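You operate a simulated robot arm through the tools that you are given. There is no shell and no other tool. Be economical: measure what you need, move in short steps, check, and stop when the job is done.

You are at the controls of a simulated robot arm. One attempt, no reset.

Task
Take the brown spark plug and leave it on the top of the maroon trainer side shelf. Press the vent button three times. Count the yellow fuses on the top of the wooden work bench, then put as many of the coach bolts from the top of the wooden work bench on the red tool cabinet top. Press the maroon trainer start button three times. Press the yellow injectors button three times. Put the gold gear on the top of the white shelf. Take the black coil that says "1" from the top of the grey-legged table and put it on the shelf of the maroon stand of the black bench engine. Press the red hazard button to switch it off. Turn the fault switch e to II. Put one of the white spark plugs from the top of the teal-legged table on the blue tape roll. Take the white carton and put it on the cream top of the brown dash. Press the washer start button three times. Stack the box that says "valve kit" from the returns shelf of the grey rack on top of the box marked "dowels". Take the green hose clips box and leave it on the yellow pane. Any order will do. Set down upright: black coil, white carton.

The check looks at the end state, three seconds after you hand in, the way a careful person would. Anything else that was tipped, shoved, dropped, spilled or broken makes it a failure.

Robot
A 6-joint arm with a two-finger gripper on a trunk, on a base that drives. Base frame: it is fixed to the floor where the robot stands at the start and does not move with it; the origin is under the middle of the robot, x ahead of it, y to its left, z up; the surface under the hand at the start is at about z = 850. Readings come in mm, degrees, newtons and seconds.
With the tool pointing down near the work surface it reaches from about 200 to 460 mm from the robot's upright axis, wherever it stands. Its first joint turns from -115.0 to 115.0 degrees. Places, roughly: black coil [-3750, -5750, 750]; blue tape roll (6x6x3 cm) [-6500, -5800, 800]; brown spark plug (3x3x8 cm) [500, 0, 900]; coach bolt (9x3x3 cm) [400, -500, 900]; cream top of the brown dash (50x16 cm) [-5040, -1740, 1040]; dowels box, orange bulbs box, valve kit box [-5000, 1250, 500]; fault switch e [-4300, -7400, 900]; gold gear (7x7x3 cm) [900, -3100, 1500]; green hose clips box [-5000, 1250, 1000]; maroon trainer start button [-1200, -1600, 700]; red hazard button [-3400, -7300, 800]; red tool cabinet top [-1200, 1500, 1000]; shelf of the maroon stand of the black bench engin [-4620, -4020, 700]; top of the maroon trainer side shelf (21x17 cm) [-1140, -1860, 880]; top of the white shelf [800, -3200, 900]; vent button [400, 200, 900]; washer start button [-6500, 1300, 900]; white carton [-7750, -2500, 1000]; white spark plug (3x3x8 cm) [-7000, -5800, 800]; yellow fuse [1000, -1250, 750]; yellow injectors button [-1100, -3900, 900]; yellow pane (21x12x1 cm) [-7600, -1100, 800]. Payload 2.1 kg.
The tool frame sits at the grasp point between the pads (the TCP): z along the fingers, y along the line on which they close. The tips reach 20 mm beyond it. The gripper opens to 100 mm. The gripper's body begins 63 mm behind the TCP.
Orientation is told as [roll, pitch, yaw] about the base's x, y, z axes, in that order, counted from this pose: with the fingers straight down and closing along the base's y, the tool's x points along the base's -x, its y along +y and its z along -z.

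Tools
- The arm moves only by the tool drive_tool. Its argument "targets" is text: rows parted by semicolons, each of 6 numbers parted by spaces: the shift along the base's x, y, z in units of 150 mm (1.0 is 150 mm), then the turn, a rotation vector about the base's x, y, z in units of 60 degrees (1.0 is 60 degrees). In form: x y z wx wy wz; .... A call has 1 to 12 rows; each row is the pose to reach, as a shift and turn from the pose commanded when the call began. "fingers" is the opening in per cent of the stroke, from 0 (shut) to 100 (fully open), set as the call begins (left out, the last holds). A call with a number of a shift or a turn outside -1 to 1 is refused whole. A row lasts 0.2 s, in which the tool goes at most 50 mm and 8.6 degrees; a call with a longer step from one row to the next is refused whole, and so is a gripper value outside its range. Where a pose cannot be reached the arm comes as near as it can. A force on the tool above 40 N (or 10 N above the force at the start of the call, whichever is more), or a blocked arm, ends the call early, and 0.2 s more pass. The fingers move at their own pace (about 153 mm/s each) and stop on an object; they squeeze with about 33 N. The grip force told is the motor's: it shows also when the fingers shut on nothing. Time passes only in rows, and 0.2 s behind the last, so rows that repeat a pose let the fingers close. It gives the time, the measured TCP pose, the force on the tool (base axes), the opening and the grip force at its end, in the units of the frame above (readings bear some noise), with the torque about the TCP (base axes, N m) and any sound that the robot's microphone picked up.
- Cameras (640 x 400 px; columns grow to the right, rows downward): "scene" is now at [1.9, 96.9, 1661.1]; the picture's right is [-0.57, -0.82, 0.00], its down [-0.65, 0.45, -0.62] and it looks along [0.51, -0.35, -0.79] (base axes); focal length 288 px, centre (320, 200). "wrist" rides on the gripper at [70, -19, -99] in the tool frame; the picture's right is [0.26, 0.97, 0.00], its down [-0.75, 0.20, -0.63] and it looks along [-0.61, 0.16, 0.78] (tool axes); focal length 230 px, centre (320, 200). There is no depth. A picture from a camera that has moved, and an enlarged one, comes with that camera's place and axes in the base frame and with its lens.
- capture(camera): a new picture of that camera. It takes no simulated time.
- move_column(by): slides the trunk up (or, below 0, down) by that many mm; the arm and the scene camera ride with it, the base frame stays. It gives what a move gives, with no picture.
- base_move(legs): drives the robot by 1 to 6 legs, each [ahead, turn to the left] in mm and degrees, along the robot's own axes; the way and the turn of a leg run together, so that a leg with both is an arc; at most 1500 mm and 180 degrees a leg. The arm and the cameras ride along, it lands a little off, and it stops where it bumps. It gives what a move gives.
- pan_tilt(pan, tilt): turns the head with the scene camera to pan (to the left, within 155 degrees either way) and tilt (down, from -29 to 69), counted from straight ahead of the robot. It gives what a move gives.
- close_up(camera, box): a new picture of the part [left, top, right, bottom] of that camera's present view, enlarged. It takes no simulated time.
- hand_in(): hands the job in; it is judged then, once.

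Work in short steps. Places have to be worked out from the pictures, the camera data and where the tool is seen: move nearer, look again, correct. Check each grasp and each placing, and mend what went wrong. You have 567 turns and 360 pictures in all, those below and enlarged ones among them. Open the gripper and draw the arm clear of the work before you hand the job in, unless the task says otherwise.

The tools are called after "Emit:" by a JSON object that holds its "op" and its "data". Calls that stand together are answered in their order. drive_tool: Moves the arm, as the interface text tells. Its arguments: {"type":"object","properties":{"targets":{"type":"string"},"fingers":{"type":"number"}},"required":["targets"]} The other tools are called the same way: move_column (by) slides the trunk up or down; base_move (legs) drives the base; pan_tilt (pan, tilt) turns the head that bears the scene camera; capture (camera) takes a picture; close_up (camera, box) takes an enlarged picture of a part of a camera's view; hand_in () hands the job in.

At the start:

```text
time_s: 0.0
eef_pos: [328.3, -30.9, 1262.7]
orientation: [0.0, 0.0, 0.0]
wrist_force: [-0.4, -0.3, 0.7]
torque: [0.01, 0.0, 0.0]
grip_width: 100.1
finger_force: 0.0
trunk travel left (down, up): [-875.0, 115.0]
robot x, y, heading: [0.1, -0.0, 0.1]
head pan, tilt: [-34.8, 51.8]
```

scene: 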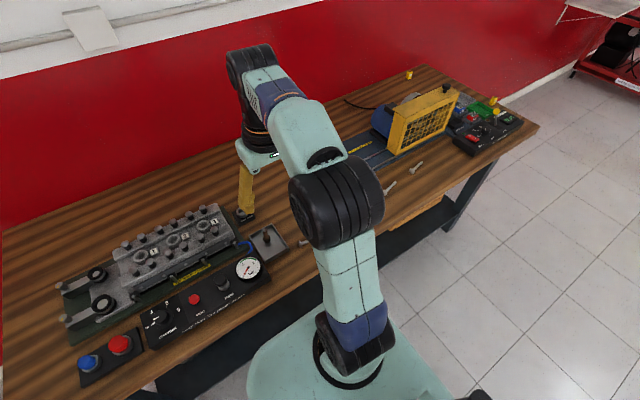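
wrist: 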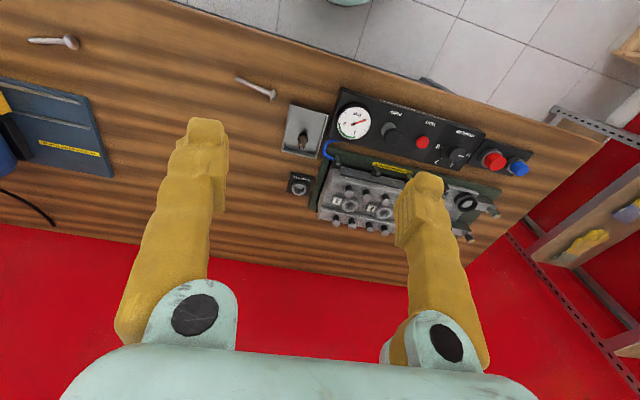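

I start by looking closely at the bench in front of the robot.

Emit:
{"op": "close_up", "data": {"camera": "scene", "box": [40, 180, 340, 390]}}

Emit:
{"op": "close_up", "data": {"camera": "scene", "box": [320, 50, 560, 220]}}

Emit:
{"op": "close_up", "data": {"camera": "wrist", "box": [220, 60, 560, 270]}}

```text
1.90 times, centred on (190, 285) of scene
camera zoom: at [1.9, 96.9, 1661.1], right [-0.57, -0.82, 0.0], down [-0.65, 0.45, -0.62], along [0.51, -0.35, -0.79], focal length 548 px, centre (568, 38)
```

zoom: 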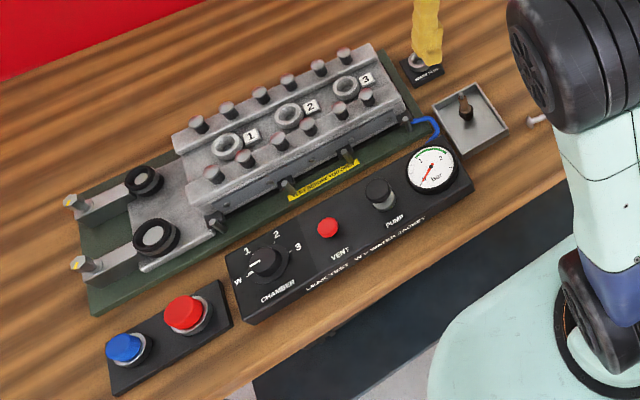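

```text
2.35 times, centred on (440, 135) of scene
camera zoom: at [1.9, 96.9, 1661.1], right [-0.57, -0.82, 0.0], down [-0.65, 0.45, -0.62], along [0.51, -0.35, -0.79], focal length 678 px, centre (38, 353)
```

zoom: 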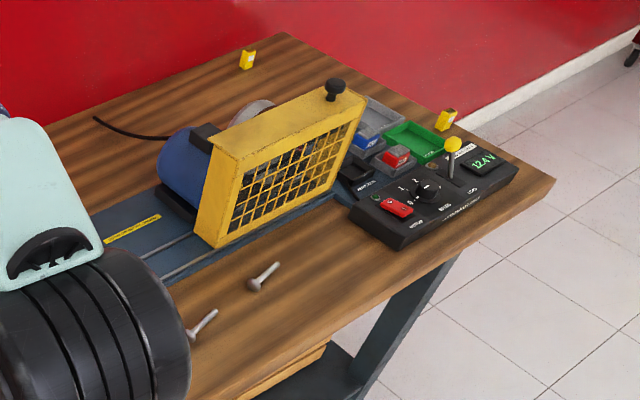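

```text
1.88 times, centred on (390, 165) of wrist
camera zoom: at [259.3, -49.7, 1362.1], right [-0.26, 0.97, 0.0], down [0.75, 0.2, 0.63], along [0.61, 0.16, -0.78], focal length 433 px, centre (188, 266)
```

zoom: 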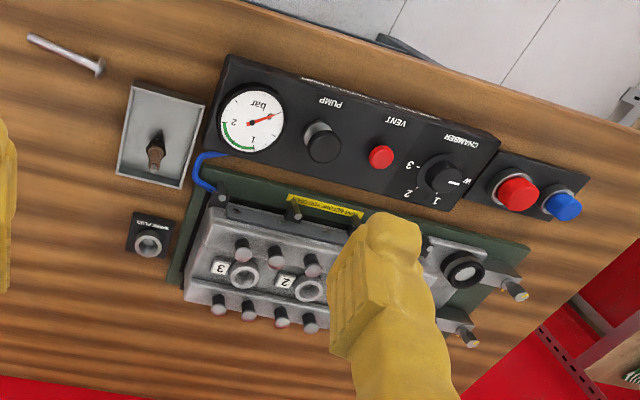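

Front edge of the bench is about x≈286; vent ≈(412,223), plug ≈(490,-35), bolts ≈(405,-149),(431,-505),(444,-662). I creep ahead 70 mm to get them within reach, then look around with the head.

Emit:
{"op": "base_move", "data": {"legs": [[70, 0]]}}

Emit:
{"op": "pan_tilt", "data": {"pan": -50, "tilt": 25}}

Emit:
{"op": "capture", "data": {"camera": "scene"}}

```text
time_s: 1.0
eef_pos: [385.8, -30.8, 1266.4]
orientation: [-0.1, -0.7, 0.1]
wrist_force: [0.4, -0.7, 0.7]
torque: [-0.02, 0.09, 0.02]
grip_width: 100.0
finger_force: 0.1
trunk travel left (down, up): [-875.0, 115.0]
robot x, y, heading: [72.1, 3.2, 0.1]
head pan, tilt: [-34.8, 51.8]
```

```text
time_s: 1.9
eef_pos: [390.2, -30.5, 1264.7]
orientation: [0.0, -0.4, 0.1]
wrist_force: [0.1, 0.1, -0.4]
torque: [0.0, 0.02, 0.02]
grip_width: 100.1
finger_force: 0.0
trunk travel left (down, up): [-875.0, 115.0]
robot x, y, heading: [67.9, -1.1, 0.3]
head pan, tilt: [-50.0, 25.0]
```

```text
354 pictures are left
camera scene: at [68.8, 69.5, 1700.9], right [-0.76, -0.64, 0.0], down [-0.27, 0.32, -0.91], along [0.58, -0.69, -0.42], focal length 288 px, centre (320, 200)
```

scene: 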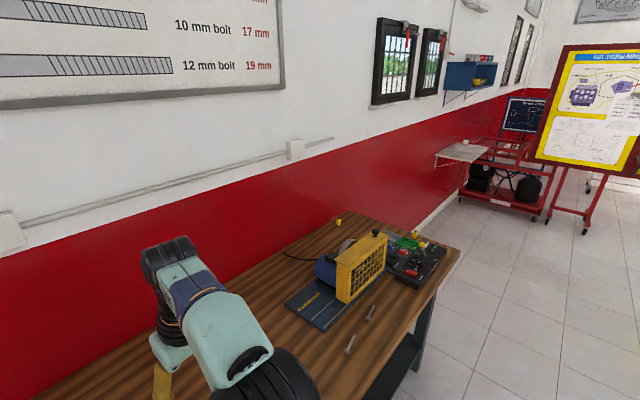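

The bench is seen; I close the fingers and carry the tool towards a point above the vent button.

Emit:
{"op": "drive_tool", "data": {"targets": "0.03 0.25 -0.15 0 0 0; 0.06 0.5 -0.3 0 0 0; 0.09 0.75 -0.45 0 0 0; 0.1 0.98 -0.6 0 0 0; 0.1 0.98 -0.6 0 0 0", "fingers": 0}}

Emit:
{"op": "drive_tool", "data": {"targets": "0 0.2 -0.15 0 0 0; 0 0.4 -0.3 0 0 0; 0 0.6 -0.5 0 0 0; 0 0.7 -0.6 0 0 0; 0 0.7 -0.6 0 0 0"}}

Emit:
{"op": "capture", "data": {"camera": "wrist"}}

```text
time_s: 3.1
eef_pos: [404.2, 115.0, 1173.1]
orientation: [0.0, -0.4, 0.1]
wrist_force: [-0.8, -0.1, 0.5]
torque: [0.03, 0.01, -0.03]
grip_width: 0.2
finger_force: 29.4
trunk travel left (down, up): [-875.0, 115.0]
robot x, y, heading: [68.1, -3.9, 0.3]
head pan, tilt: [-50.0, 25.0]
```

```text
time_s: 4.3
eef_pos: [404.9, 221.0, 1081.7]
orientation: [0.0, -0.4, 0.1]
wrist_force: [-0.5, 0.1, 0.5]
torque: [0.03, 0.0, 0.01]
grip_width: 0.3
finger_force: 29.6
trunk travel left (down, up): [-875.0, 115.0]
robot x, y, heading: [71.3, -1.6, 0.2]
head pan, tilt: [-50.0, 25.0]
```

```text
353 pictures are left
camera wrist: at [334.4, 202.5, 1182.7], right [-0.26, 0.97, 0.0], down [0.75, 0.2, 0.64], along [0.61, 0.16, -0.77], focal length 230 px, centre (320, 200)
```

wrist: 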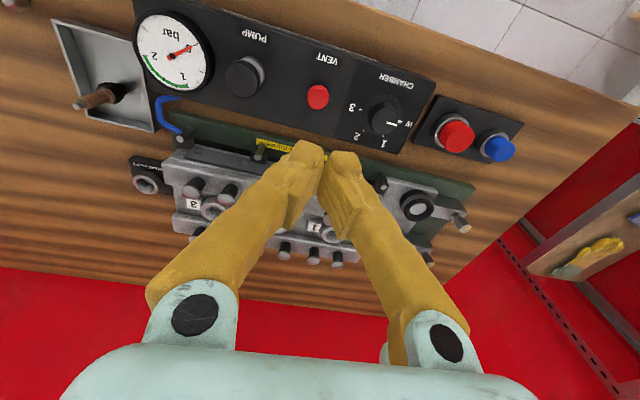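

Vent seems at about (410,219). I correct by +5,-2 and descend till the tips are some 30 mm above, then check.

Emit:
{"op": "drive_tool", "data": {"targets": "0.03 -0.013 -0.2 0 0 0; 0.03 -0.013 -0.5 0 0 0; 0.03 -0.013 -0.8 0 0 0; 0.03 -0.013 -0.93 0 0 0; 0.03 -0.013 -0.93 0 0 0"}}

Emit:
{"op": "capture", "data": {"camera": "wrist"}}

```text
time_s: 5.5
eef_pos: [406.1, 219.9, 945.9]
orientation: [0.1, -0.4, 0.1]
wrist_force: [0.8, 0.2, 1.1]
torque: [-0.02, 0.0, 0.04]
grip_width: 0.0
finger_force: 29.4
trunk travel left (down, up): [-875.0, 115.0]
robot x, y, heading: [71.6, -0.0, 0.2]
head pan, tilt: [-50.0, 25.0]
```

```text
352 pictures are left
camera wrist: at [337.2, 202.5, 1045.0], right [-0.26, 0.97, 0.0], down [0.75, 0.2, 0.64], along [0.61, 0.16, -0.77], focal length 230 px, centre (320, 200)
```

wrist: 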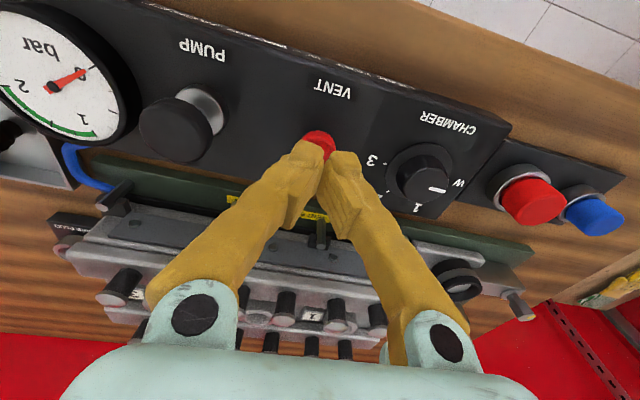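

The fingertips are right over the vent button; I lower gently in 5 mm rows and watch force and sound.

Emit:
{"op": "drive_tool", "data": {"targets": "0 0 -0.05 0 0 0; 0 0 -0.1 0 0 0; 0 0 -0.13 0 0 0; 0 0 -0.16 0 0 0; 0 0 -0.19 0 0 0; 0 0 -0.22 0 0 0; 0 0 -0.25 0 0 0; 0 0 -0.28 0 0 0"}}

```text
time_s: 7.3
eef_pos: [408.5, 220.4, 907.8]
orientation: [0.3, -0.8, 0.0]
wrist_force: [2.2, 6.2, 35.3]
torque: [0.02, -0.06, -0.01]
grip_width: 6.2
finger_force: 29.7
trunk travel left (down, up): [-875.0, 115.0]
robot x, y, heading: [70.5, 0.7, 0.3]
head pan, tilt: [-50.0, 25.0]
heard: click
```

A click: one press. I lift clear and press again the same way.

Emit:
{"op": "drive_tool", "data": {"targets": "0 0 0.1 0 0 0; 0 0 0.16 0 0 0; 0 0 0.16 0 0 0; 0 0 0.1 0 0 0; 0 0 0.05 0 0 0; 0 0 0.02 0 0 0; 0 0 0 0 0 0; 0 0 0 0 0 0"}}

Emit:
{"op": "drive_tool", "data": {"targets": "0 0 0.1 0 0 0; 0 0 0.16 0 0 0; 0 0 0.16 0 0 0; 0 0 0.1 0 0 0; 0 0 0.05 0 0 0; 0 0 0.02 0 0 0; 0 0 0 0 0 0; 0 0 0 0 0 0"}}

```text
time_s: 9.2
eef_pos: [407.1, 218.2, 910.3]
orientation: [1.0, -1.7, 0.0]
wrist_force: [7.6, 3.3, 20.4]
torque: [0.14, -0.21, -0.06]
grip_width: 5.9
finger_force: 29.0
trunk travel left (down, up): [-875.0, 115.0]
robot x, y, heading: [69.5, -1.4, 0.4]
head pan, tilt: [-50.0, 25.0]
heard: click
stopped in row 8: the force on the tool passed its limit at 46 N (the readings are from after the stop); the commanded pose is now the measured one
```

```text
time_s: 11.0
eef_pos: [412.4, 220.1, 907.1]
orientation: [0.5, -1.2, 0.0]
wrist_force: [7.0, 5.0, 36.0]
torque: [-0.01, -0.02, -0.04]
grip_width: 6.2
finger_force: 29.4
trunk travel left (down, up): [-875.0, 115.0]
robot x, y, heading: [70.7, 2.7, 0.2]
head pan, tilt: [-50.0, 25.0]
heard: click
```

Three clicks heard. I lift and travel towards the plug in the tray.

Emit:
{"op": "drive_tool", "data": {"targets": "0 0 0.3 0 0 0; 0 0 0.6 0 0 0; 0 0 0.9 0 0 0; 0.02 -0.25 1 0 0 0; 0.04 -0.5 1 0 0 0; 0.06 -0.75 1 0 0 0; 0.08 -0.98 1 0 0 0; 0.08 -0.98 1 0 0 0", "fingers": 100}}

Emit:
{"op": "drive_tool", "data": {"targets": "0.05 -0.25 0 0 0 0; 0.08 -0.5 0 0 0 0; 0.12 -0.7 0 0 0 0; 0.12 -0.7 0 0 0 0"}}

Emit:
{"op": "capture", "data": {"camera": "wrist"}}

```text
time_s: 12.8
eef_pos: [423.7, 72.5, 1056.9]
orientation: [0.1, -0.8, 0.1]
wrist_force: [-1.0, 1.0, -0.1]
torque: [0.0, 0.05, 0.0]
grip_width: 100.3
finger_force: 0.2
trunk travel left (down, up): [-875.0, 115.0]
robot x, y, heading: [68.7, 2.1, -0.1]
head pan, tilt: [-50.0, 25.0]
```

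```text
time_s: 13.8
eef_pos: [441.6, -34.5, 1055.4]
orientation: [0.2, -0.9, 0.1]
wrist_force: [0.1, 0.4, -0.5]
torque: [0.01, -0.01, -0.03]
grip_width: 99.9
finger_force: 0.1
trunk travel left (down, up): [-875.0, 115.0]
robot x, y, heading: [68.5, 0.1, -0.0]
head pan, tilt: [-50.0, 25.0]
```

```text
351 pictures are left
camera wrist: at [369.7, -52.8, 1154.6], right [-0.26, 0.97, 0.0], down [0.74, 0.2, 0.64], along [0.62, 0.17, -0.77], focal length 230 px, centre (320, 200)
```

wrist: 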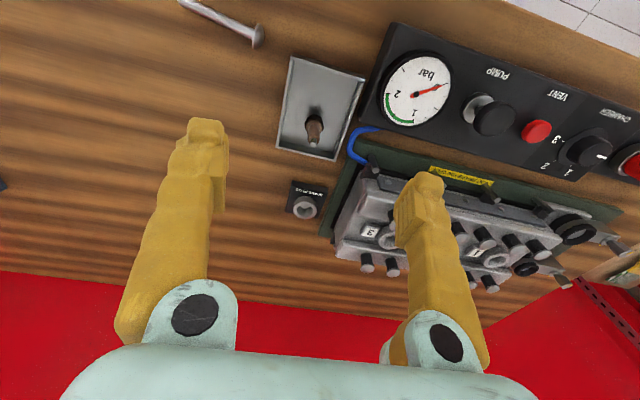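

The plug stands in the tray at about (470,-32), top z≈930. I go over it with the fingers half open, staying above it.

Emit:
{"op": "drive_tool", "data": {"targets": "0.09 0.01 0 0 0 0; 0.18 0.015 -0.1 0 0 0; 0.18 0.015 -0.35 0 0 0; 0.18 0.015 -0.55 0 0 0; 0.18 0.015 -0.55 0 0 0", "fingers": 60}}

Emit:
{"op": "capture", "data": {"camera": "wrist"}}

```text
time_s: 15.0
eef_pos: [468.9, -30.7, 975.0]
orientation: [0.3, -0.7, 0.1]
wrist_force: [-0.4, 0.0, -0.6]
torque: [-0.02, 0.0, 0.01]
grip_width: 60.0
finger_force: 0.0
trunk travel left (down, up): [-875.0, 115.0]
robot x, y, heading: [69.7, 0.6, 0.2]
head pan, tilt: [-50.0, 25.0]
```

```text
350 pictures are left
camera wrist: at [398.2, -49.2, 1073.8], right [-0.26, 0.97, 0.0], down [0.74, 0.2, 0.64], along [0.62, 0.17, -0.77], focal length 230 px, centre (320, 200)
```

wrist: 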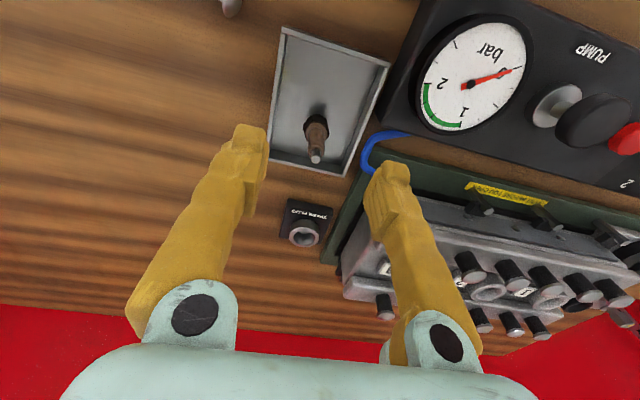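

Plug now reads at (476,-30). I shift +6 in x, descend so the pads are at z≈905, and close.

Emit:
{"op": "drive_tool", "data": {"targets": "0.04 0.005 -0.15 0 0 0; 0.04 0.005 -0.35 0 0 0; 0.04 0.005 -0.48 0 0 0; 0.04 0.005 -0.48 0 0 0"}}

Emit:
{"op": "drive_tool", "data": {"targets": "0 0 0 0 0 0; 0 0 0 0 0 0; 0 0 0 0 0 0", "fingers": 0}}

Emit:
{"op": "capture", "data": {"camera": "wrist"}}

```text
time_s: 16.0
eef_pos: [474.2, -30.3, 904.3]
orientation: [0.2, -0.8, 0.1]
wrist_force: [0.1, -0.4, 0.6]
torque: [0.01, 0.01, 0.01]
grip_width: 59.9
finger_force: 0.0
trunk travel left (down, up): [-875.0, 115.0]
robot x, y, heading: [68.1, 2.8, 0.2]
head pan, tilt: [-50.0, 25.0]
```

```text
time_s: 16.8
eef_pos: [475.6, -30.5, 903.3]
orientation: [0.3, -0.8, 0.1]
wrist_force: [-0.3, -0.3, 0.1]
torque: [0.01, -0.01, 0.0]
grip_width: 11.6
finger_force: 33.0
trunk travel left (down, up): [-875.0, 115.0]
robot x, y, heading: [66.9, 2.0, -0.1]
head pan, tilt: [-50.0, 25.0]
```

```text
349 pictures are left
camera wrist: at [404.3, -48.6, 1002.3], right [-0.26, 0.97, 0.0], down [0.74, 0.2, 0.64], along [0.62, 0.17, -0.77], focal length 230 px, centre (320, 200)
```

wrist: 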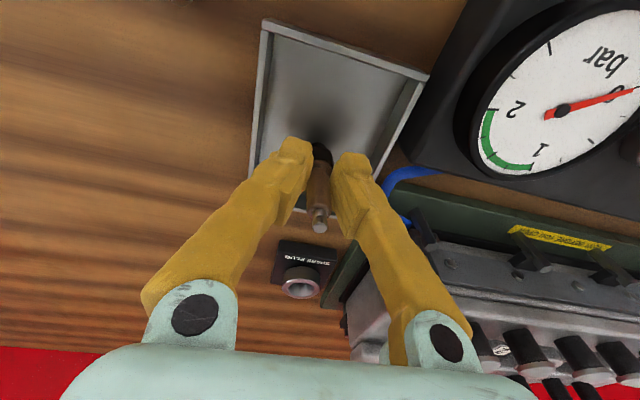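

Grasped (11.6 mm). I lift straight up.

Emit:
{"op": "drive_tool", "data": {"targets": "0 0 0.15 0 0 0; 0 0 0.45 0 0 0; 0 0 0.75 0 0 0; 0 0 1 0 0 0; -0.1 0 1 0 0 0; -0.3 0 1 0 0 0; -0.5 0 1 0 0 0; -0.5 0 1 0 0 0"}}

Emit:
{"op": "capture", "data": {"camera": "wrist"}}

Emit:
{"op": "pan_tilt", "data": {"pan": -150, "tilt": 25}}

Emit:
{"op": "capture", "data": {"camera": "scene"}}

Emit:
{"op": "pan_tilt", "data": {"pan": -90, "tilt": 25}}

Emit:
{"op": "capture", "data": {"camera": "scene"}}

```text
time_s: 18.6
eef_pos: [401.6, -28.7, 1052.2]
orientation: [0.3, -0.8, 0.1]
wrist_force: [0.5, -0.5, -1.5]
torque: [-0.03, 0.0, 0.0]
grip_width: 11.3
finger_force: 32.9
trunk travel left (down, up): [-875.0, 115.0]
robot x, y, heading: [69.1, 1.8, 0.1]
head pan, tilt: [-50.0, 25.0]
```

```text
348 pictures are left
camera wrist: at [330.4, -47.8, 1150.3], right [-0.26, 0.97, 0.0], down [0.74, 0.2, 0.64], along [0.62, 0.17, -0.77], focal length 230 px, centre (320, 200)
```

wrist: 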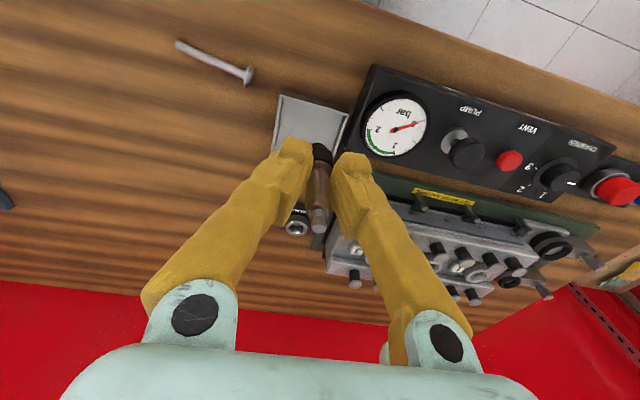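

```text
time_s: 20.4
eef_pos: [401.1, -28.7, 1050.4]
orientation: [0.3, -0.8, 0.1]
wrist_force: [0.6, -0.2, -0.1]
torque: [0.01, 0.0, -0.02]
grip_width: 11.5
finger_force: 32.7
trunk travel left (down, up): [-875.0, 115.0]
robot x, y, heading: [74.9, 1.7, -0.1]
head pan, tilt: [-150.0, 25.0]
```

```text
347 pictures are left
camera scene: at [-70.2, 93.5, 1701.0], right [-0.5, 0.86, 0.0], down [0.37, 0.21, -0.91], along [-0.78, -0.46, -0.42], focal length 288 px, centre (320, 200)
```

scene: 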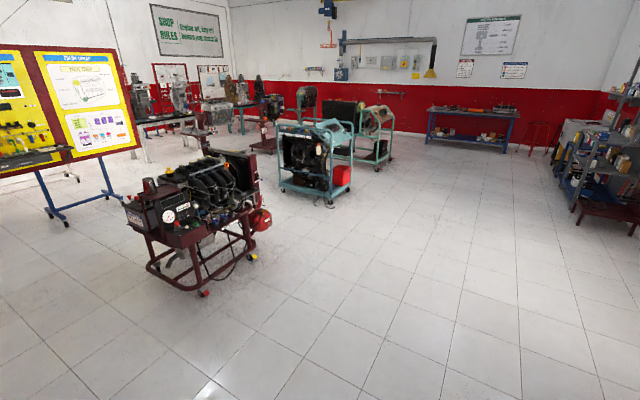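

```text
time_s: 21.7
eef_pos: [400.8, -28.2, 1050.1]
orientation: [0.3, -0.8, 0.1]
wrist_force: [0.2, -0.7, 0.1]
torque: [-0.01, -0.02, 0.0]
grip_width: 11.6
finger_force: 33.6
trunk travel left (down, up): [-875.0, 115.0]
robot x, y, heading: [69.7, -0.3, 0.0]
head pan, tilt: [-90.0, 25.0]
```

```text
346 pictures are left
camera scene: at [9.4, 47.6, 1701.0], right [-1.0, 0.0, 0.0], down [0.0, 0.42, -0.91], along [0.0, -0.91, -0.42], focal length 288 px, centre (320, 200)
```

scene: 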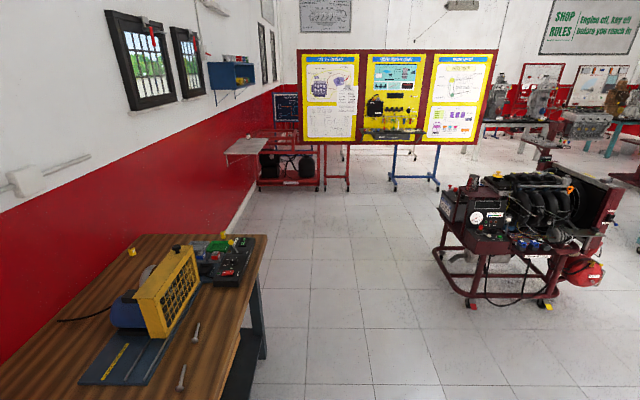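

The maroon trainer is in view; I zoom on it to find the side shelf and the start button.

Emit:
{"op": "close_up", "data": {"camera": "scene", "box": [420, 160, 640, 310]}}

Emit:
{"op": "close_up", "data": {"camera": "scene", "box": [100, 220, 290, 340]}}

```text
2.67 times, centred on (530, 235) of scene
camera zoom: at [9.4, 47.6, 1701.0], right [-1.0, 0.0, 0.0], down [0.0, 0.42, -0.91], along [0.0, -0.91, -0.42], focal length 768 px, centre (-240, 107)
```

zoom: 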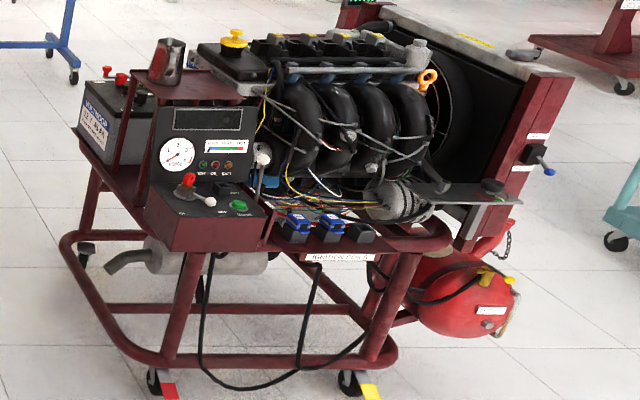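

```text
3.33 times, centred on (195, 280) of scene
camera zoom: at [9.4, 47.6, 1701.0], right [-1.0, 0.0, 0.0], down [0.0, 0.42, -0.91], along [0.0, -0.91, -0.42], focal length 960 px, centre (737, -67)
```

zoom: 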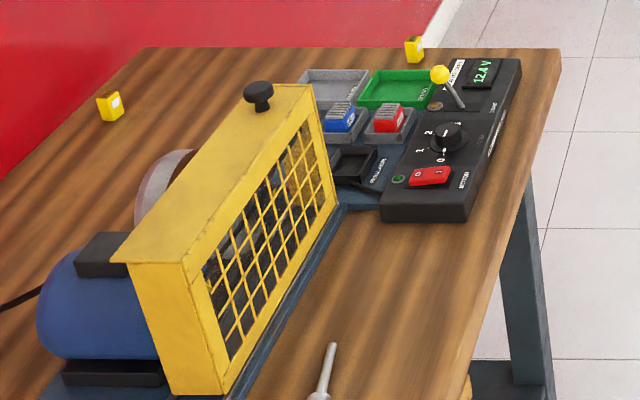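

The side shelf ≈(-1140,-1860,880) sits behind the panel; start button (green) ≈(-1161,-1543). I need my own base's size, so I look down at it.

Emit:
{"op": "pan_tilt", "data": {"pan": -90, "tilt": 69}}

Emit:
{"op": "capture", "data": {"camera": "scene"}}

Emit:
{"op": "pan_tilt", "data": {"pan": 0, "tilt": 69}}

Emit:
{"op": "capture", "data": {"camera": "scene"}}

```text
time_s: 22.8
eef_pos: [399.4, -28.8, 1051.2]
orientation: [0.3, -0.8, 0.0]
wrist_force: [1.0, 0.1, -0.9]
torque: [0.0, -0.01, -0.02]
grip_width: 11.4
finger_force: 32.6
trunk travel left (down, up): [-875.0, 115.0]
robot x, y, heading: [68.4, 1.5, 0.1]
head pan, tilt: [-90.0, 68.8]
```

```text
343 pictures are left
camera scene: at [9.5, 83.9, 1641.6], right [-1.0, 0.0, 0.0], down [0.0, 0.93, -0.36], along [0.0, -0.36, -0.93], focal length 288 px, centre (320, 200)
```

scene: 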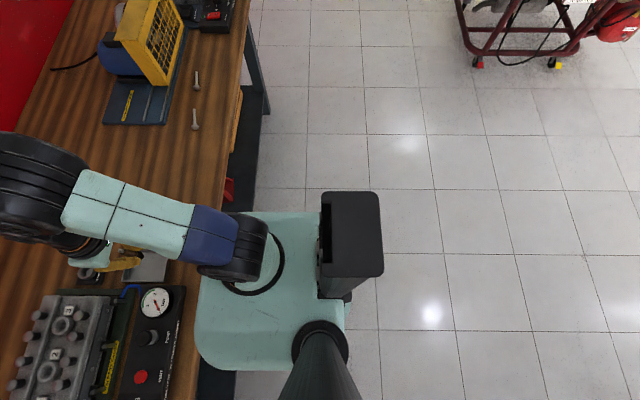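

```text
time_s: 24.4
eef_pos: [401.3, -29.2, 1051.1]
orientation: [0.5, -0.9, 0.1]
wrist_force: [-0.2, -0.3, 0.1]
torque: [0.0, 0.0, -0.02]
grip_width: 11.7
finger_force: 32.9
trunk travel left (down, up): [-875.0, 115.0]
robot x, y, heading: [68.5, -1.1, 0.1]
head pan, tilt: [0.0, 68.8]
```

```text
342 pictures are left
camera scene: at [65.3, 139.8, 1641.6], right [0.0, -1.0, 0.0], down [-0.93, 0.0, -0.36], along [0.36, 0.0, -0.93], focal length 288 px, centre (320, 200)
```

scene: 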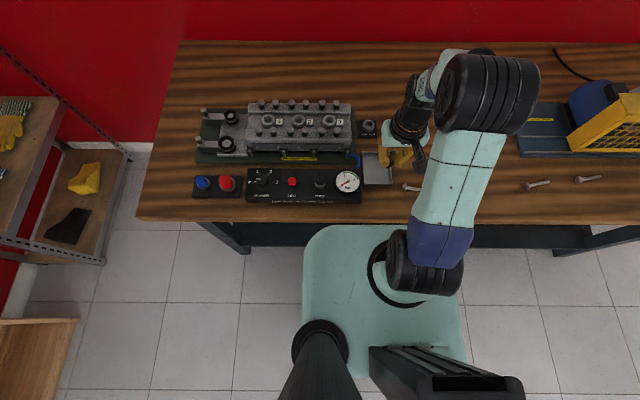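

The deck reaches about 165 mm ahead of the axis. I'll approach the trainer's side shelf from its +x side: back up, turn right ~109° and drive down there, then look.

Emit:
{"op": "base_move", "data": {"legs": [[-100, 0], [0, -109], [1400, 0]]}}

Emit:
{"op": "pan_tilt", "data": {"pan": -45, "tilt": 40}}

Emit:
{"op": "capture", "data": {"camera": "scene"}}

```text
time_s: 36.5
eef_pos: [-495.5, -1661.7, 1051.7]
orientation: [0.3, -0.9, -105.0]
wrist_force: [-0.1, -0.2, -0.9]
torque: [-0.02, -0.02, 0.01]
grip_width: 11.3
finger_force: 33.1
trunk travel left (down, up): [-875.0, 115.0]
robot x, y, heading: [-380.0, -1354.0, -105.0]
head pan, tilt: [0.0, 68.8]
```

```text
time_s: 37.6
eef_pos: [-494.4, -1662.0, 1050.6]
orientation: [0.3, -0.7, -105.0]
wrist_force: [0.0, 0.2, 0.5]
torque: [0.0, -0.01, 0.01]
grip_width: 11.2
finger_force: 33.4
trunk travel left (down, up): [-875.0, 115.0]
robot x, y, heading: [-380.5, -1349.8, -105.0]
head pan, tilt: [-45.0, 40.0]
```

```text
341 pictures are left
camera scene: at [-303.5, -1371.9, 1677.6], right [-0.5, 0.87, 0.0], down [0.56, 0.32, -0.77], along [-0.66, -0.38, -0.64], focal length 288 px, centre (320, 200)
```

scene: 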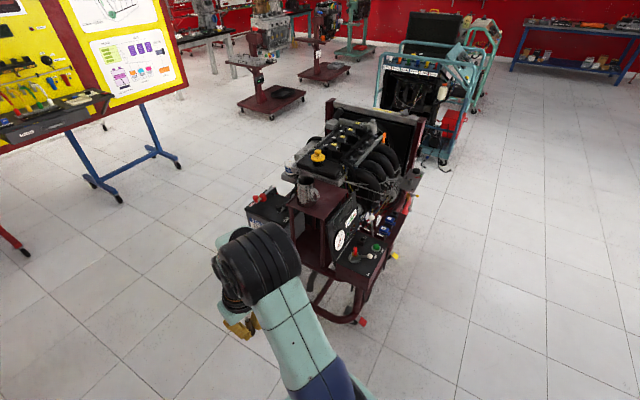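

Emit:
{"op": "close_up", "data": {"camera": "scene", "box": [230, 130, 430, 330]}}

```text
2.00 times, centred on (330, 230) of scene
camera zoom: at [-303.5, -1371.9, 1677.6], right [-0.5, 0.87, 0.0], down [0.56, 0.32, -0.77], along [-0.66, -0.38, -0.64], focal length 576 px, centre (300, 140)
```

zoom: 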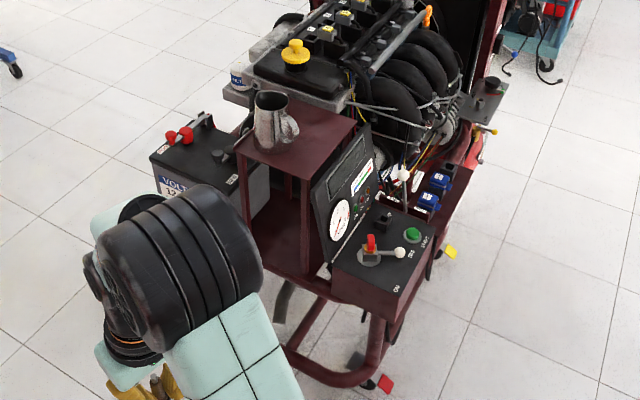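

Shelf top spans x≈-1030..-1245, y≈-1770..-1945, with a mug near (-1085,-1890). I raise the tool, then drive to (-700,-1800) facing -x.

Emit:
{"op": "drive_tool", "data": {"targets": "0 0 0.25 0 0 0; 0 0 0.5 0 0 0; 0 0 0.75 0 0 0; 0 0 0.75 0 0 0"}}

Emit:
{"op": "base_move", "data": {"legs": [[0, -20.4], [552, 0], [0, -54.6]]}}

Emit:
{"op": "capture", "data": {"camera": "wrist"}}

```text
time_s: 38.6
eef_pos: [-494.1, -1665.4, 1161.7]
orientation: [0.2, -0.7, -105.1]
wrist_force: [0.0, 0.4, -0.4]
torque: [-0.02, 0.01, 0.03]
grip_width: 11.1
finger_force: 33.1
trunk travel left (down, up): [-875.0, 115.0]
robot x, y, heading: [-378.1, -1347.1, -104.9]
head pan, tilt: [-45.0, 40.0]
```

```text
time_s: 45.3
eef_pos: [-1026.1, -1753.9, 1161.0]
orientation: [0.4, -0.8, 179.3]
wrist_force: [-0.7, 0.3, -0.4]
torque: [0.0, 0.0, 0.0]
grip_width: 11.6
finger_force: 32.9
trunk travel left (down, up): [-875.0, 115.0]
robot x, y, heading: [-694.2, -1784.5, 179.5]
head pan, tilt: [-45.0, 40.0]
```

```text
339 pictures are left
camera wrist: at [-954.9, -1735.6, 1260.5], right [0.25, -0.97, 0.0], down [-0.74, -0.19, 0.64], along [-0.62, -0.16, -0.77], focal length 230 px, centre (320, 200)
```

wrist: 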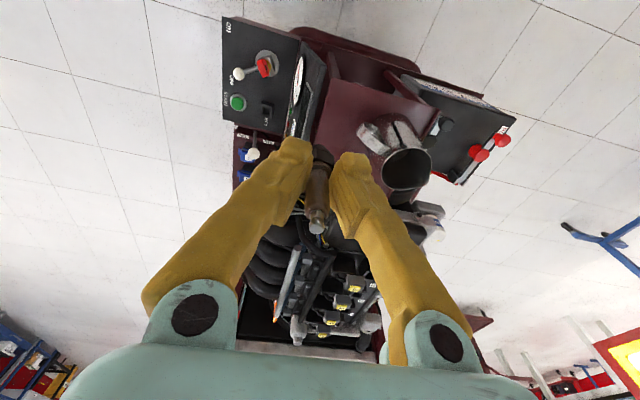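

The strip between shelf edge (y≈-1768) and mug handle (y≈-1850) is free. I move over (-1135,-1806) and lower to about z 960, then look.

Emit:
{"op": "drive_tool", "data": {"targets": "-0.24 -0.11 0 0 0 0; -0.48 -0.22 0 0 0 0; -0.73 -0.34 -0.05 0 0 0; -0.73 -0.34 -0.35 0 0 0; -0.73 -0.34 -0.65 0 0 0; -0.73 -0.34 -0.95 0 0 0; -0.73 -0.34 -1 0 0 0; -0.73 -0.34 -1 0 0 0"}}

Emit:
{"op": "capture", "data": {"camera": "wrist"}}

Emit:
{"op": "pan_tilt", "data": {"pan": 20, "tilt": 45}}

Emit:
{"op": "capture", "data": {"camera": "scene"}}

```text
time_s: 47.1
eef_pos: [-1134.5, -1804.3, 1013.4]
orientation: [0.3, -0.9, 179.3]
wrist_force: [0.7, 0.5, -0.3]
torque: [0.01, -0.01, 0.01]
grip_width: 11.6
finger_force: 33.0
trunk travel left (down, up): [-875.0, 115.0]
robot x, y, heading: [-694.5, -1787.2, 179.8]
head pan, tilt: [-45.0, 40.0]
```

```text
338 pictures are left
camera wrist: at [-1063.0, -1786.0, 1113.1], right [0.25, -0.97, 0.0], down [-0.74, -0.19, 0.64], along [-0.62, -0.16, -0.77], focal length 230 px, centre (320, 200)
```

wrist: 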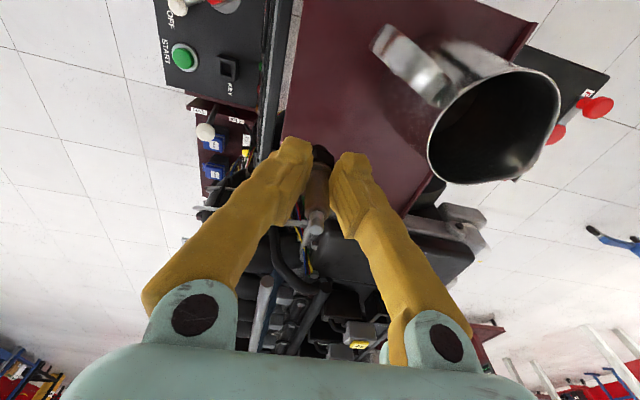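

```text
time_s: 48.5
eef_pos: [-1133.5, -1803.5, 1013.8]
orientation: [0.4, -0.8, 179.4]
wrist_force: [-0.5, -0.5, -0.5]
torque: [0.0, 0.04, 0.03]
grip_width: 11.7
finger_force: 33.5
trunk travel left (down, up): [-875.0, 115.0]
robot x, y, heading: [-696.8, -1788.0, 179.5]
head pan, tilt: [20.0, 45.0]
```

```text
337 pictures are left
camera scene: at [-712.6, -1953.4, 1670.4], right [-0.33, 0.94, 0.0], down [0.67, 0.24, -0.71], along [-0.67, -0.24, -0.71], focal length 288 px, centre (320, 200)
```

scene: 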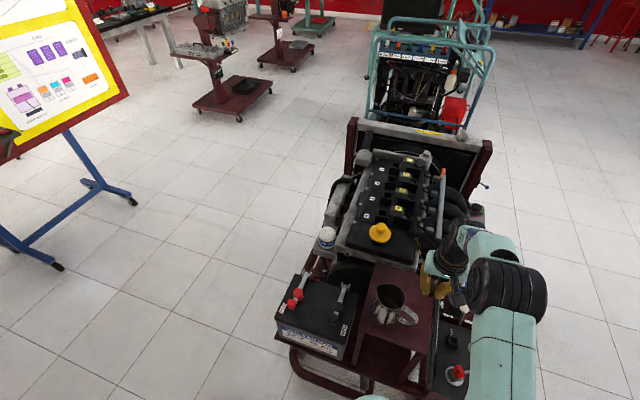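

Clear below. I shift 14 mm further from the mug and lower slowly, in small rows at the end, to feel contact near z≈928.

Emit:
{"op": "drive_tool", "data": {"targets": "-0.09 0.05 -0.1 0 0 0; -0.09 0.05 -0.3 0 0 0; -0.09 0.05 -0.45 0 0 0; -0.09 0.05 -0.48 0 0 0; -0.09 0.05 -0.5 0 0 0; -0.09 0.05 -0.52 0 0 0; -0.09 0.05 -0.54 0 0 0; -0.09 0.05 -0.56 0 0 0; -0.09 0.05 -0.56 0 0 0"}}

Emit:
{"op": "capture", "data": {"camera": "wrist"}}

```text
time_s: 50.5
eef_pos: [-1149.1, -1797.9, 927.6]
orientation: [0.3, -0.9, 179.3]
wrist_force: [-0.6, 0.2, -0.5]
torque: [0.02, -0.03, 0.02]
grip_width: 11.7
finger_force: 32.9
trunk travel left (down, up): [-875.0, 115.0]
robot x, y, heading: [-693.4, -1785.4, 179.5]
head pan, tilt: [20.0, 45.0]
```

```text
336 pictures are left
camera wrist: at [-1077.8, -1780.2, 1026.6], right [0.25, -0.97, 0.0], down [-0.74, -0.19, 0.64], along [-0.62, -0.16, -0.77], focal length 230 px, centre (320, 200)
```

wrist: 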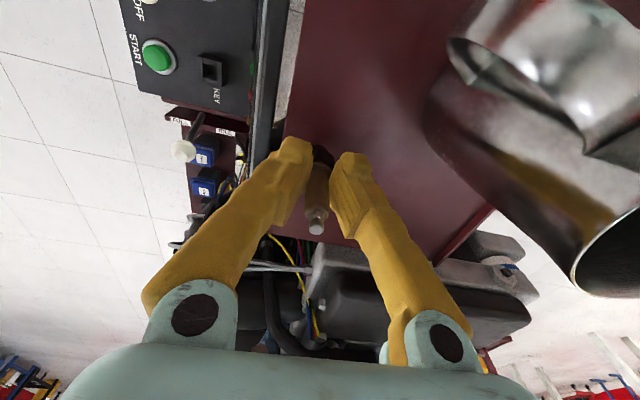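

No contact yet; I nudge 6 mm inward and keep lowering in 3 mm rows.

Emit:
{"op": "drive_tool", "data": {"targets": "0 -0.04 0 0 0 0; 0 -0.04 -0.02 0 0 0; 0 -0.04 -0.04 0 0 0; 0 -0.04 -0.06 0 0 0; 0 -0.04 -0.08 0 0 0; 0 -0.04 -0.1 0 0 0"}}

```text
time_s: 51.7
eef_pos: [-1148.0, -1804.9, 921.0]
orientation: [0.3, -1.5, 179.5]
wrist_force: [5.3, -0.1, 19.2]
torque: [0.0, -0.19, -0.02]
grip_width: 11.8
finger_force: 33.2
trunk travel left (down, up): [-875.0, 115.0]
robot x, y, heading: [-695.5, -1788.3, 179.3]
head pan, tilt: [20.0, 45.0]
stopped in row 6: the force on the tool passed its limit at 45 N (the readings are from after the stop); the commanded pose is now the measured one
```

Contact at z≈921. I ease off slightly and open the fingers a little, then look.

Emit:
{"op": "drive_tool", "data": {"targets": "0 0 0.01 0 0 0; 0 0 0.01 0 0 0"}}

Emit:
{"op": "drive_tool", "data": {"targets": "0 0 0 0 0 0; 0 0 0 0 0 0", "fingers": 35}}

Emit:
{"op": "capture", "data": {"camera": "wrist"}}

```text
time_s: 52.3
eef_pos: [-1150.6, -1804.1, 919.3]
orientation: [0.3, -1.3, 179.5]
wrist_force: [4.6, -1.3, 11.2]
torque: [-0.01, -0.16, -0.03]
grip_width: 11.6
finger_force: 32.6
trunk travel left (down, up): [-875.0, 115.0]
robot x, y, heading: [-694.9, -1786.4, 179.1]
head pan, tilt: [20.0, 45.0]
```

```text
time_s: 52.9
eef_pos: [-1152.6, -1804.4, 918.9]
orientation: [0.2, -1.1, 179.5]
wrist_force: [0.1, 0.1, 0.3]
torque: [0.03, 0.04, 0.0]
grip_width: 34.9
finger_force: 0.0
trunk travel left (down, up): [-875.0, 115.0]
robot x, y, heading: [-695.8, -1788.7, 179.5]
head pan, tilt: [20.0, 45.0]
```

```text
335 pictures are left
camera wrist: at [-1079.8, -1784.9, 1017.7], right [0.25, -0.97, 0.0], down [-0.74, -0.19, 0.65], along [-0.63, -0.16, -0.76], focal length 230 px, centre (320, 200)
```

wrist: 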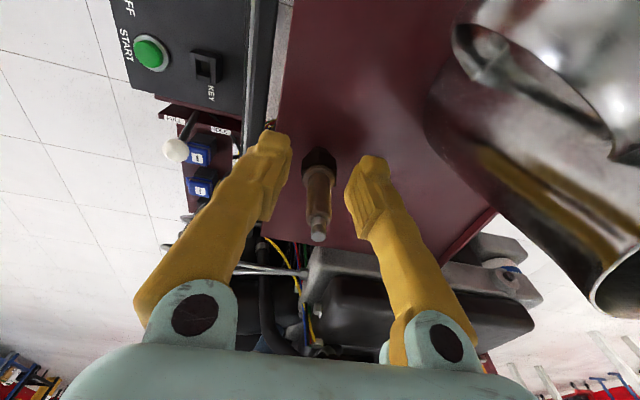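

The plug stands upright on the shelf. I lift straight up and draw back, then move to the front of the trainer for the start button.

Emit:
{"op": "drive_tool", "data": {"targets": "0 0 0.1 0 0 0; 0 0 0.3 0 0 0; 0 0 0.6 0 0 0; 0 0 0.9 0 0 0; 0 0 1 0 0 0; 0.3 0 1 0 0 0; 0.6 0 1 0 0 0; 0.8 0 1 0 0 0"}}

Emit:
{"op": "drive_tool", "data": {"targets": "0 0 0.3 0 0 0; 0 0 0.6 0 0 0; 0 0 0.6 0 0 0", "fingers": 0}}

Emit:
{"op": "capture", "data": {"camera": "wrist"}}

```text
time_s: 54.7
eef_pos: [-1036.2, -1805.3, 1069.4]
orientation: [0.3, -1.3, 179.5]
wrist_force: [-0.2, -0.3, -0.1]
torque: [-0.05, -0.02, 0.02]
grip_width: 35.1
finger_force: 0.2
trunk travel left (down, up): [-875.0, 115.0]
robot x, y, heading: [-696.8, -1786.1, 179.7]
head pan, tilt: [20.0, 45.0]
```

```text
time_s: 55.5
eef_pos: [-1036.4, -1804.8, 1157.9]
orientation: [0.3, -1.1, 179.5]
wrist_force: [0.0, 0.0, 0.7]
torque: [-0.02, -0.02, 0.02]
grip_width: 0.1
finger_force: 29.9
trunk travel left (down, up): [-875.0, 115.0]
robot x, y, heading: [-693.2, -1788.3, 179.5]
head pan, tilt: [20.0, 45.0]
```

```text
334 pictures are left
camera wrist: at [-964.6, -1786.0, 1257.4], right [0.25, -0.97, 0.0], down [-0.74, -0.19, 0.64], along [-0.62, -0.16, -0.76], focal length 230 px, centre (320, 200)
```

wrist: 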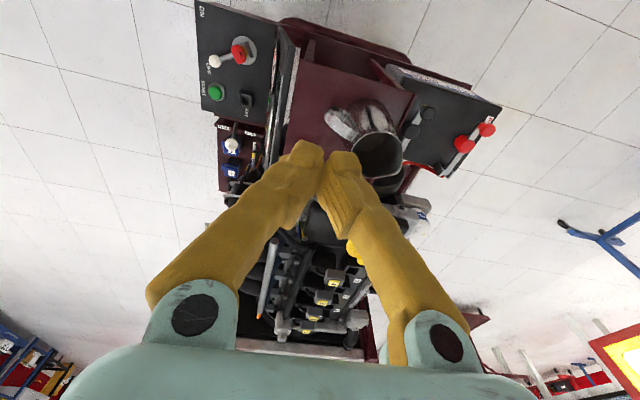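

Combining views, the start button is at about (-1173,-1583,680). I drive round the corner to stand at (-1173,-1175) facing -y.

Emit:
{"op": "base_move", "data": {"legs": [[-100, 0], [0, -89.5], [612, 0], [0, 90], [578, 0], [0, 90]]}}

Emit:
{"op": "capture", "data": {"camera": "wrist"}}

```text
time_s: 74.1
eef_pos: [-1135.8, -1491.4, 1158.6]
orientation: [0.3, -1.1, -90.4]
wrist_force: [0.7, -0.2, 0.5]
torque: [0.01, -0.02, -0.03]
grip_width: 0.0
finger_force: 29.8
trunk travel left (down, up): [-875.0, 115.0]
robot x, y, heading: [-1154.8, -1149.2, -90.5]
head pan, tilt: [20.0, 45.0]
```

```text
333 pictures are left
camera wrist: at [-1153.6, -1419.6, 1257.1], right [0.97, 0.25, 0.0], down [0.19, -0.74, 0.65], along [0.16, -0.62, -0.76], focal length 230 px, centre (320, 200)
```

wrist: 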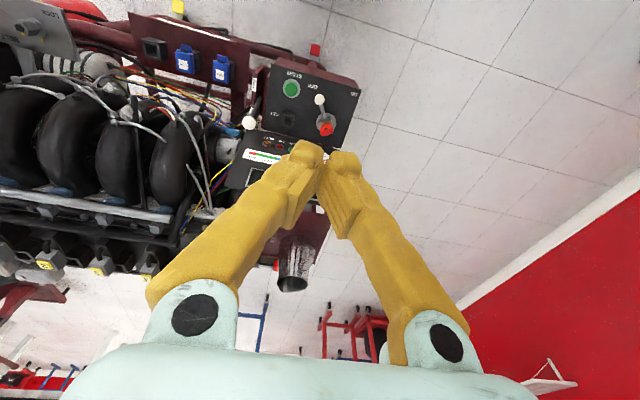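

Start button now reads (-1180,-1573). I lower the trunk 150 mm, move over it, and check.

Emit:
{"op": "move_column", "data": {"by": -150}}

Emit:
{"op": "drive_tool", "data": {"targets": "-0.15 -0.25 -0.1 0 0 0; -0.3 -0.5 -0.2 0 0 0; -0.3 -0.53 -0.5 0 0 0; -0.3 -0.53 -0.8 0 0 0; -0.3 -0.53 -1 0 0 0; -0.3 -0.53 -1 0 0 0"}}

Emit:
{"op": "capture", "data": {"camera": "wrist"}}

```text
time_s: 75.9
eef_pos: [-1135.4, -1492.3, 1009.1]
orientation: [0.3, -1.1, -90.5]
wrist_force: [0.6, 0.7, -0.3]
torque: [-0.01, 0.0, 0.04]
grip_width: 0.1
finger_force: 29.8
trunk travel left (down, up): [-725.0, 265.0]
robot x, y, heading: [-1156.9, -1151.5, -90.7]
head pan, tilt: [20.0, 45.0]
```

```text
time_s: 77.3
eef_pos: [-1182.8, -1572.0, 858.8]
orientation: [0.3, -1.2, -90.6]
wrist_force: [-0.7, -0.5, -0.5]
torque: [0.0, -0.03, -0.01]
grip_width: 0.2
finger_force: 29.7
trunk travel left (down, up): [-725.0, 265.0]
robot x, y, heading: [-1152.9, -1147.8, -90.5]
head pan, tilt: [20.0, 45.0]
```

```text
332 pictures are left
camera wrist: at [-1201.3, -1499.8, 956.6], right [0.97, 0.25, 0.0], down [0.19, -0.74, 0.65], along [0.16, -0.63, -0.76], focal length 230 px, centre (320, 200)
```

wrist: 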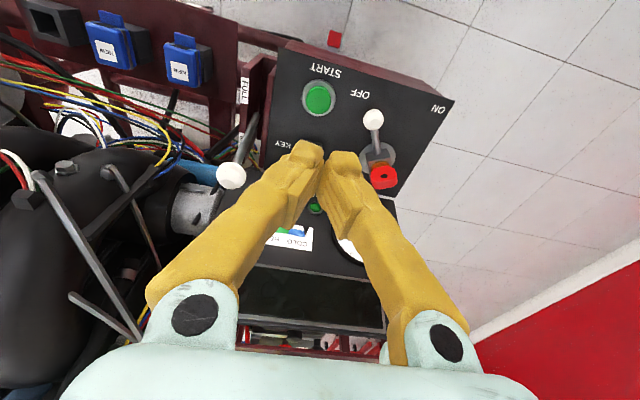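

Aligned over the start button. I go down another 120 mm and check.

Emit:
{"op": "drive_tool", "data": {"targets": "0 -0.02 -0.3 0 0 0; 0 -0.02 -0.6 0 0 0; 0 -0.02 -0.75 0 0 0; 0 -0.02 -0.75 0 0 0"}}

Emit:
{"op": "capture", "data": {"camera": "wrist"}}

```text
time_s: 78.3
eef_pos: [-1181.5, -1574.1, 746.1]
orientation: [0.3, -1.2, -90.5]
wrist_force: [0.0, 0.1, -0.6]
torque: [0.0, 0.04, 0.02]
grip_width: 0.0
finger_force: 29.4
trunk travel left (down, up): [-725.0, 265.0]
robot x, y, heading: [-1157.4, -1148.7, -90.6]
head pan, tilt: [20.0, 45.0]
```

```text
331 pictures are left
camera wrist: at [-1199.6, -1501.5, 844.5], right [0.97, 0.25, 0.0], down [0.19, -0.74, 0.65], along [0.16, -0.63, -0.76], focal length 230 px, centre (320, 200)
```

wrist: 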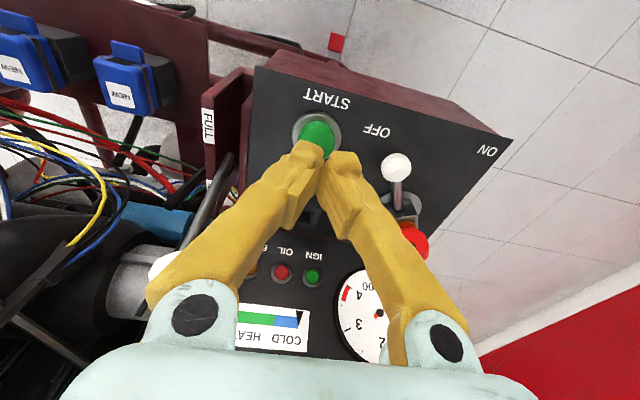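

Tips are over the button. Pressing down gently.

Emit:
{"op": "drive_tool", "data": {"targets": "-0.01 0.02 -0.07 0 0 0; -0.01 0.02 -0.13 0 0 0; -0.01 0.02 -0.17 0 0 0; -0.01 0.02 -0.2 0 0 0; -0.01 0.02 -0.23 0 0 0; -0.01 0.02 -0.26 0 0 0; -0.01 0.02 -0.29 0 0 0; -0.01 0.02 -0.32 0 0 0"}}

```text
time_s: 80.1
eef_pos: [-1181.9, -1569.4, 698.7]
orientation: [0.3, -1.1, -90.6]
wrist_force: [-0.4, -0.1, 0.1]
torque: [0.01, -0.01, -0.01]
grip_width: 0.1
finger_force: 29.5
trunk travel left (down, up): [-725.0, 265.0]
robot x, y, heading: [-1154.5, -1150.0, -90.6]
head pan, tilt: [20.0, 45.0]
```

No contact yet at tip z≈679; I continue in small rows.

Emit:
{"op": "drive_tool", "data": {"targets": "0 0 -0.03 0 0 0; 0 0 -0.06 0 0 0; 0 0 -0.09 0 0 0; 0 0 -0.12 0 0 0; 0 0 -0.15 0 0 0"}}

Emit:
{"op": "capture", "data": {"camera": "wrist"}}

```text
time_s: 81.2
eef_pos: [-1182.2, -1569.8, 683.3]
orientation: [0.1, -2.2, -90.5]
wrist_force: [0.4, 10.0, 32.3]
torque: [-0.12, 0.0, 0.08]
grip_width: 6.1
finger_force: 29.3
trunk travel left (down, up): [-725.0, 265.0]
robot x, y, heading: [-1153.6, -1145.0, -90.5]
head pan, tilt: [20.0, 45.0]
heard: click
stopped in row 5: the force on the tool passed its limit at 43 N (the readings are from after the stop); the commanded pose is now the measured one
```

```text
330 pictures are left
camera wrist: at [-1200.2, -1496.0, 781.0], right [0.97, 0.25, -0.01], down [0.19, -0.73, 0.66], along [0.16, -0.64, -0.75], focal length 230 px, centre (320, 200)
```

wrist: 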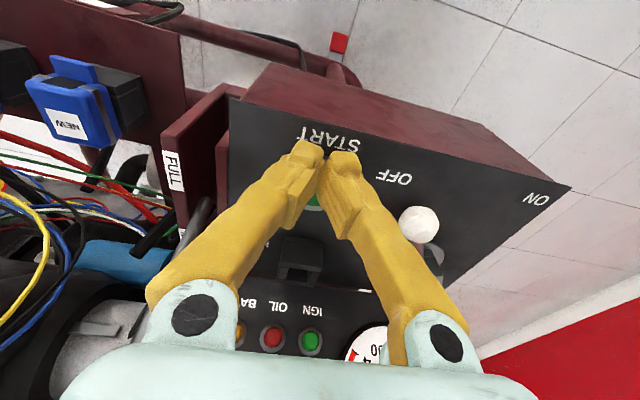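

One click; the tips are on the button's near rim, so I shift 6 mm further (-y) for the next presses.

Emit:
{"op": "drive_tool", "data": {"targets": "0 0 0.1 0 0 0; 0 -0.04 0.16 0 0 0; 0 -0.04 0.16 0 0 0; 0 -0.04 0.1 0 0 0; 0 -0.04 0.05 0 0 0; 0 -0.04 0.02 0 0 0; 0 -0.04 0 0 0 0; 0 -0.04 -0.02 0 0 0"}}

```text
time_s: 83.0
eef_pos: [-1182.0, -1579.6, 684.3]
orientation: [0.2, -2.7, -90.5]
wrist_force: [-0.3, 12.5, 38.6]
torque: [0.0, -0.02, 0.01]
grip_width: 5.8
finger_force: 29.8
trunk travel left (down, up): [-725.0, 265.0]
robot x, y, heading: [-1154.6, -1150.2, -90.5]
head pan, tilt: [20.0, 45.0]
heard: click
stopped in row 8: the force on the tool passed its limit at 48 N (the readings are from after the stop); the commanded pose is now the measured one
```

Second click; third press now.

Emit:
{"op": "drive_tool", "data": {"targets": "0 0.02 0.1 0 0 0; 0 0.02 0.16 0 0 0; 0 0.02 0.16 0 0 0; 0 0.02 0.1 0 0 0; 0 0.02 0.05 0 0 0; 0 0.02 0.02 0 0 0; 0 0.02 0 0 0 0; 0 0.02 -0.02 0 0 0"}}

```text
time_s: 84.9
eef_pos: [-1181.9, -1580.2, 683.0]
orientation: [0.1, -3.5, -90.5]
wrist_force: [1.4, 9.7, 39.0]
torque: [0.0, -0.03, -0.03]
grip_width: 5.6
finger_force: 30.3
trunk travel left (down, up): [-725.0, 265.0]
robot x, y, heading: [-1153.5, -1150.5, -90.4]
head pan, tilt: [20.0, 45.0]
heard: click
stopped in row 8: the force on the tool passed its limit at 53 N (the readings are from after the stop); the commanded pose is now the measured one
```

Three clicks. I lift away, levelling the tool a little, and raise the trunk back.

Emit:
{"op": "drive_tool", "data": {"targets": "0 0 0.2 0.0 0 0; 0 0 0.5 0.02 0 0; 0 0 0.8 0.04 0 0; 0 0.1 1 0.055 0 0; 0 0.4 1 0.055 0 0; 0 0.6 1 0.055 0 0; 0 0.6 1 0.055 0 0"}}

Emit:
{"op": "move_column", "data": {"by": 150}}

Emit:
{"op": "pan_tilt", "data": {"pan": 40, "tilt": 20}}

Emit:
{"op": "capture", "data": {"camera": "scene"}}

```text
time_s: 86.5
eef_pos: [-1181.9, -1495.0, 827.7]
orientation: [0.2, 0.4, -90.5]
wrist_force: [0.1, -0.7, 0.1]
torque: [-0.01, -0.02, -0.02]
grip_width: 0.3
finger_force: 29.3
trunk travel left (down, up): [-725.0, 265.0]
robot x, y, heading: [-1152.6, -1150.1, -90.4]
head pan, tilt: [20.0, 45.0]
```

```text
time_s: 88.2
eef_pos: [-1182.4, -1494.8, 976.9]
orientation: [0.3, 0.4, -90.5]
wrist_force: [0.2, 0.0, -0.2]
torque: [0.02, 0.0, 0.0]
grip_width: 0.4
finger_force: 30.0
trunk travel left (down, up): [-875.0, 115.0]
robot x, y, heading: [-1153.3, -1150.2, -90.7]
head pan, tilt: [20.0, 45.0]
```

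```text
time_s: 89.1
eef_pos: [-1182.0, -1495.5, 977.6]
orientation: [0.2, 0.5, -90.4]
wrist_force: [-0.2, 0.0, 0.7]
torque: [0.0, 0.01, -0.01]
grip_width: 0.0
finger_force: 29.7
trunk travel left (down, up): [-875.0, 115.0]
robot x, y, heading: [-1159.0, -1148.8, -90.5]
head pan, tilt: [40.0, 20.0]
```

```text
329 pictures are left
camera scene: at [-955.2, -1163.2, 1709.0], right [-0.77, -0.64, 0.0], down [-0.22, 0.26, -0.94], along [0.6, -0.72, -0.34], focal length 288 px, centre (320, 200)
```

scene: 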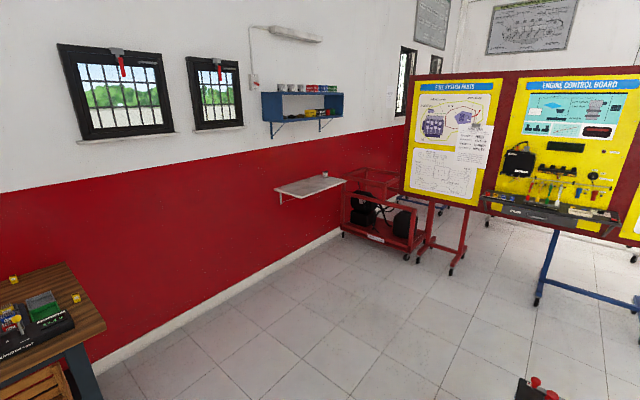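

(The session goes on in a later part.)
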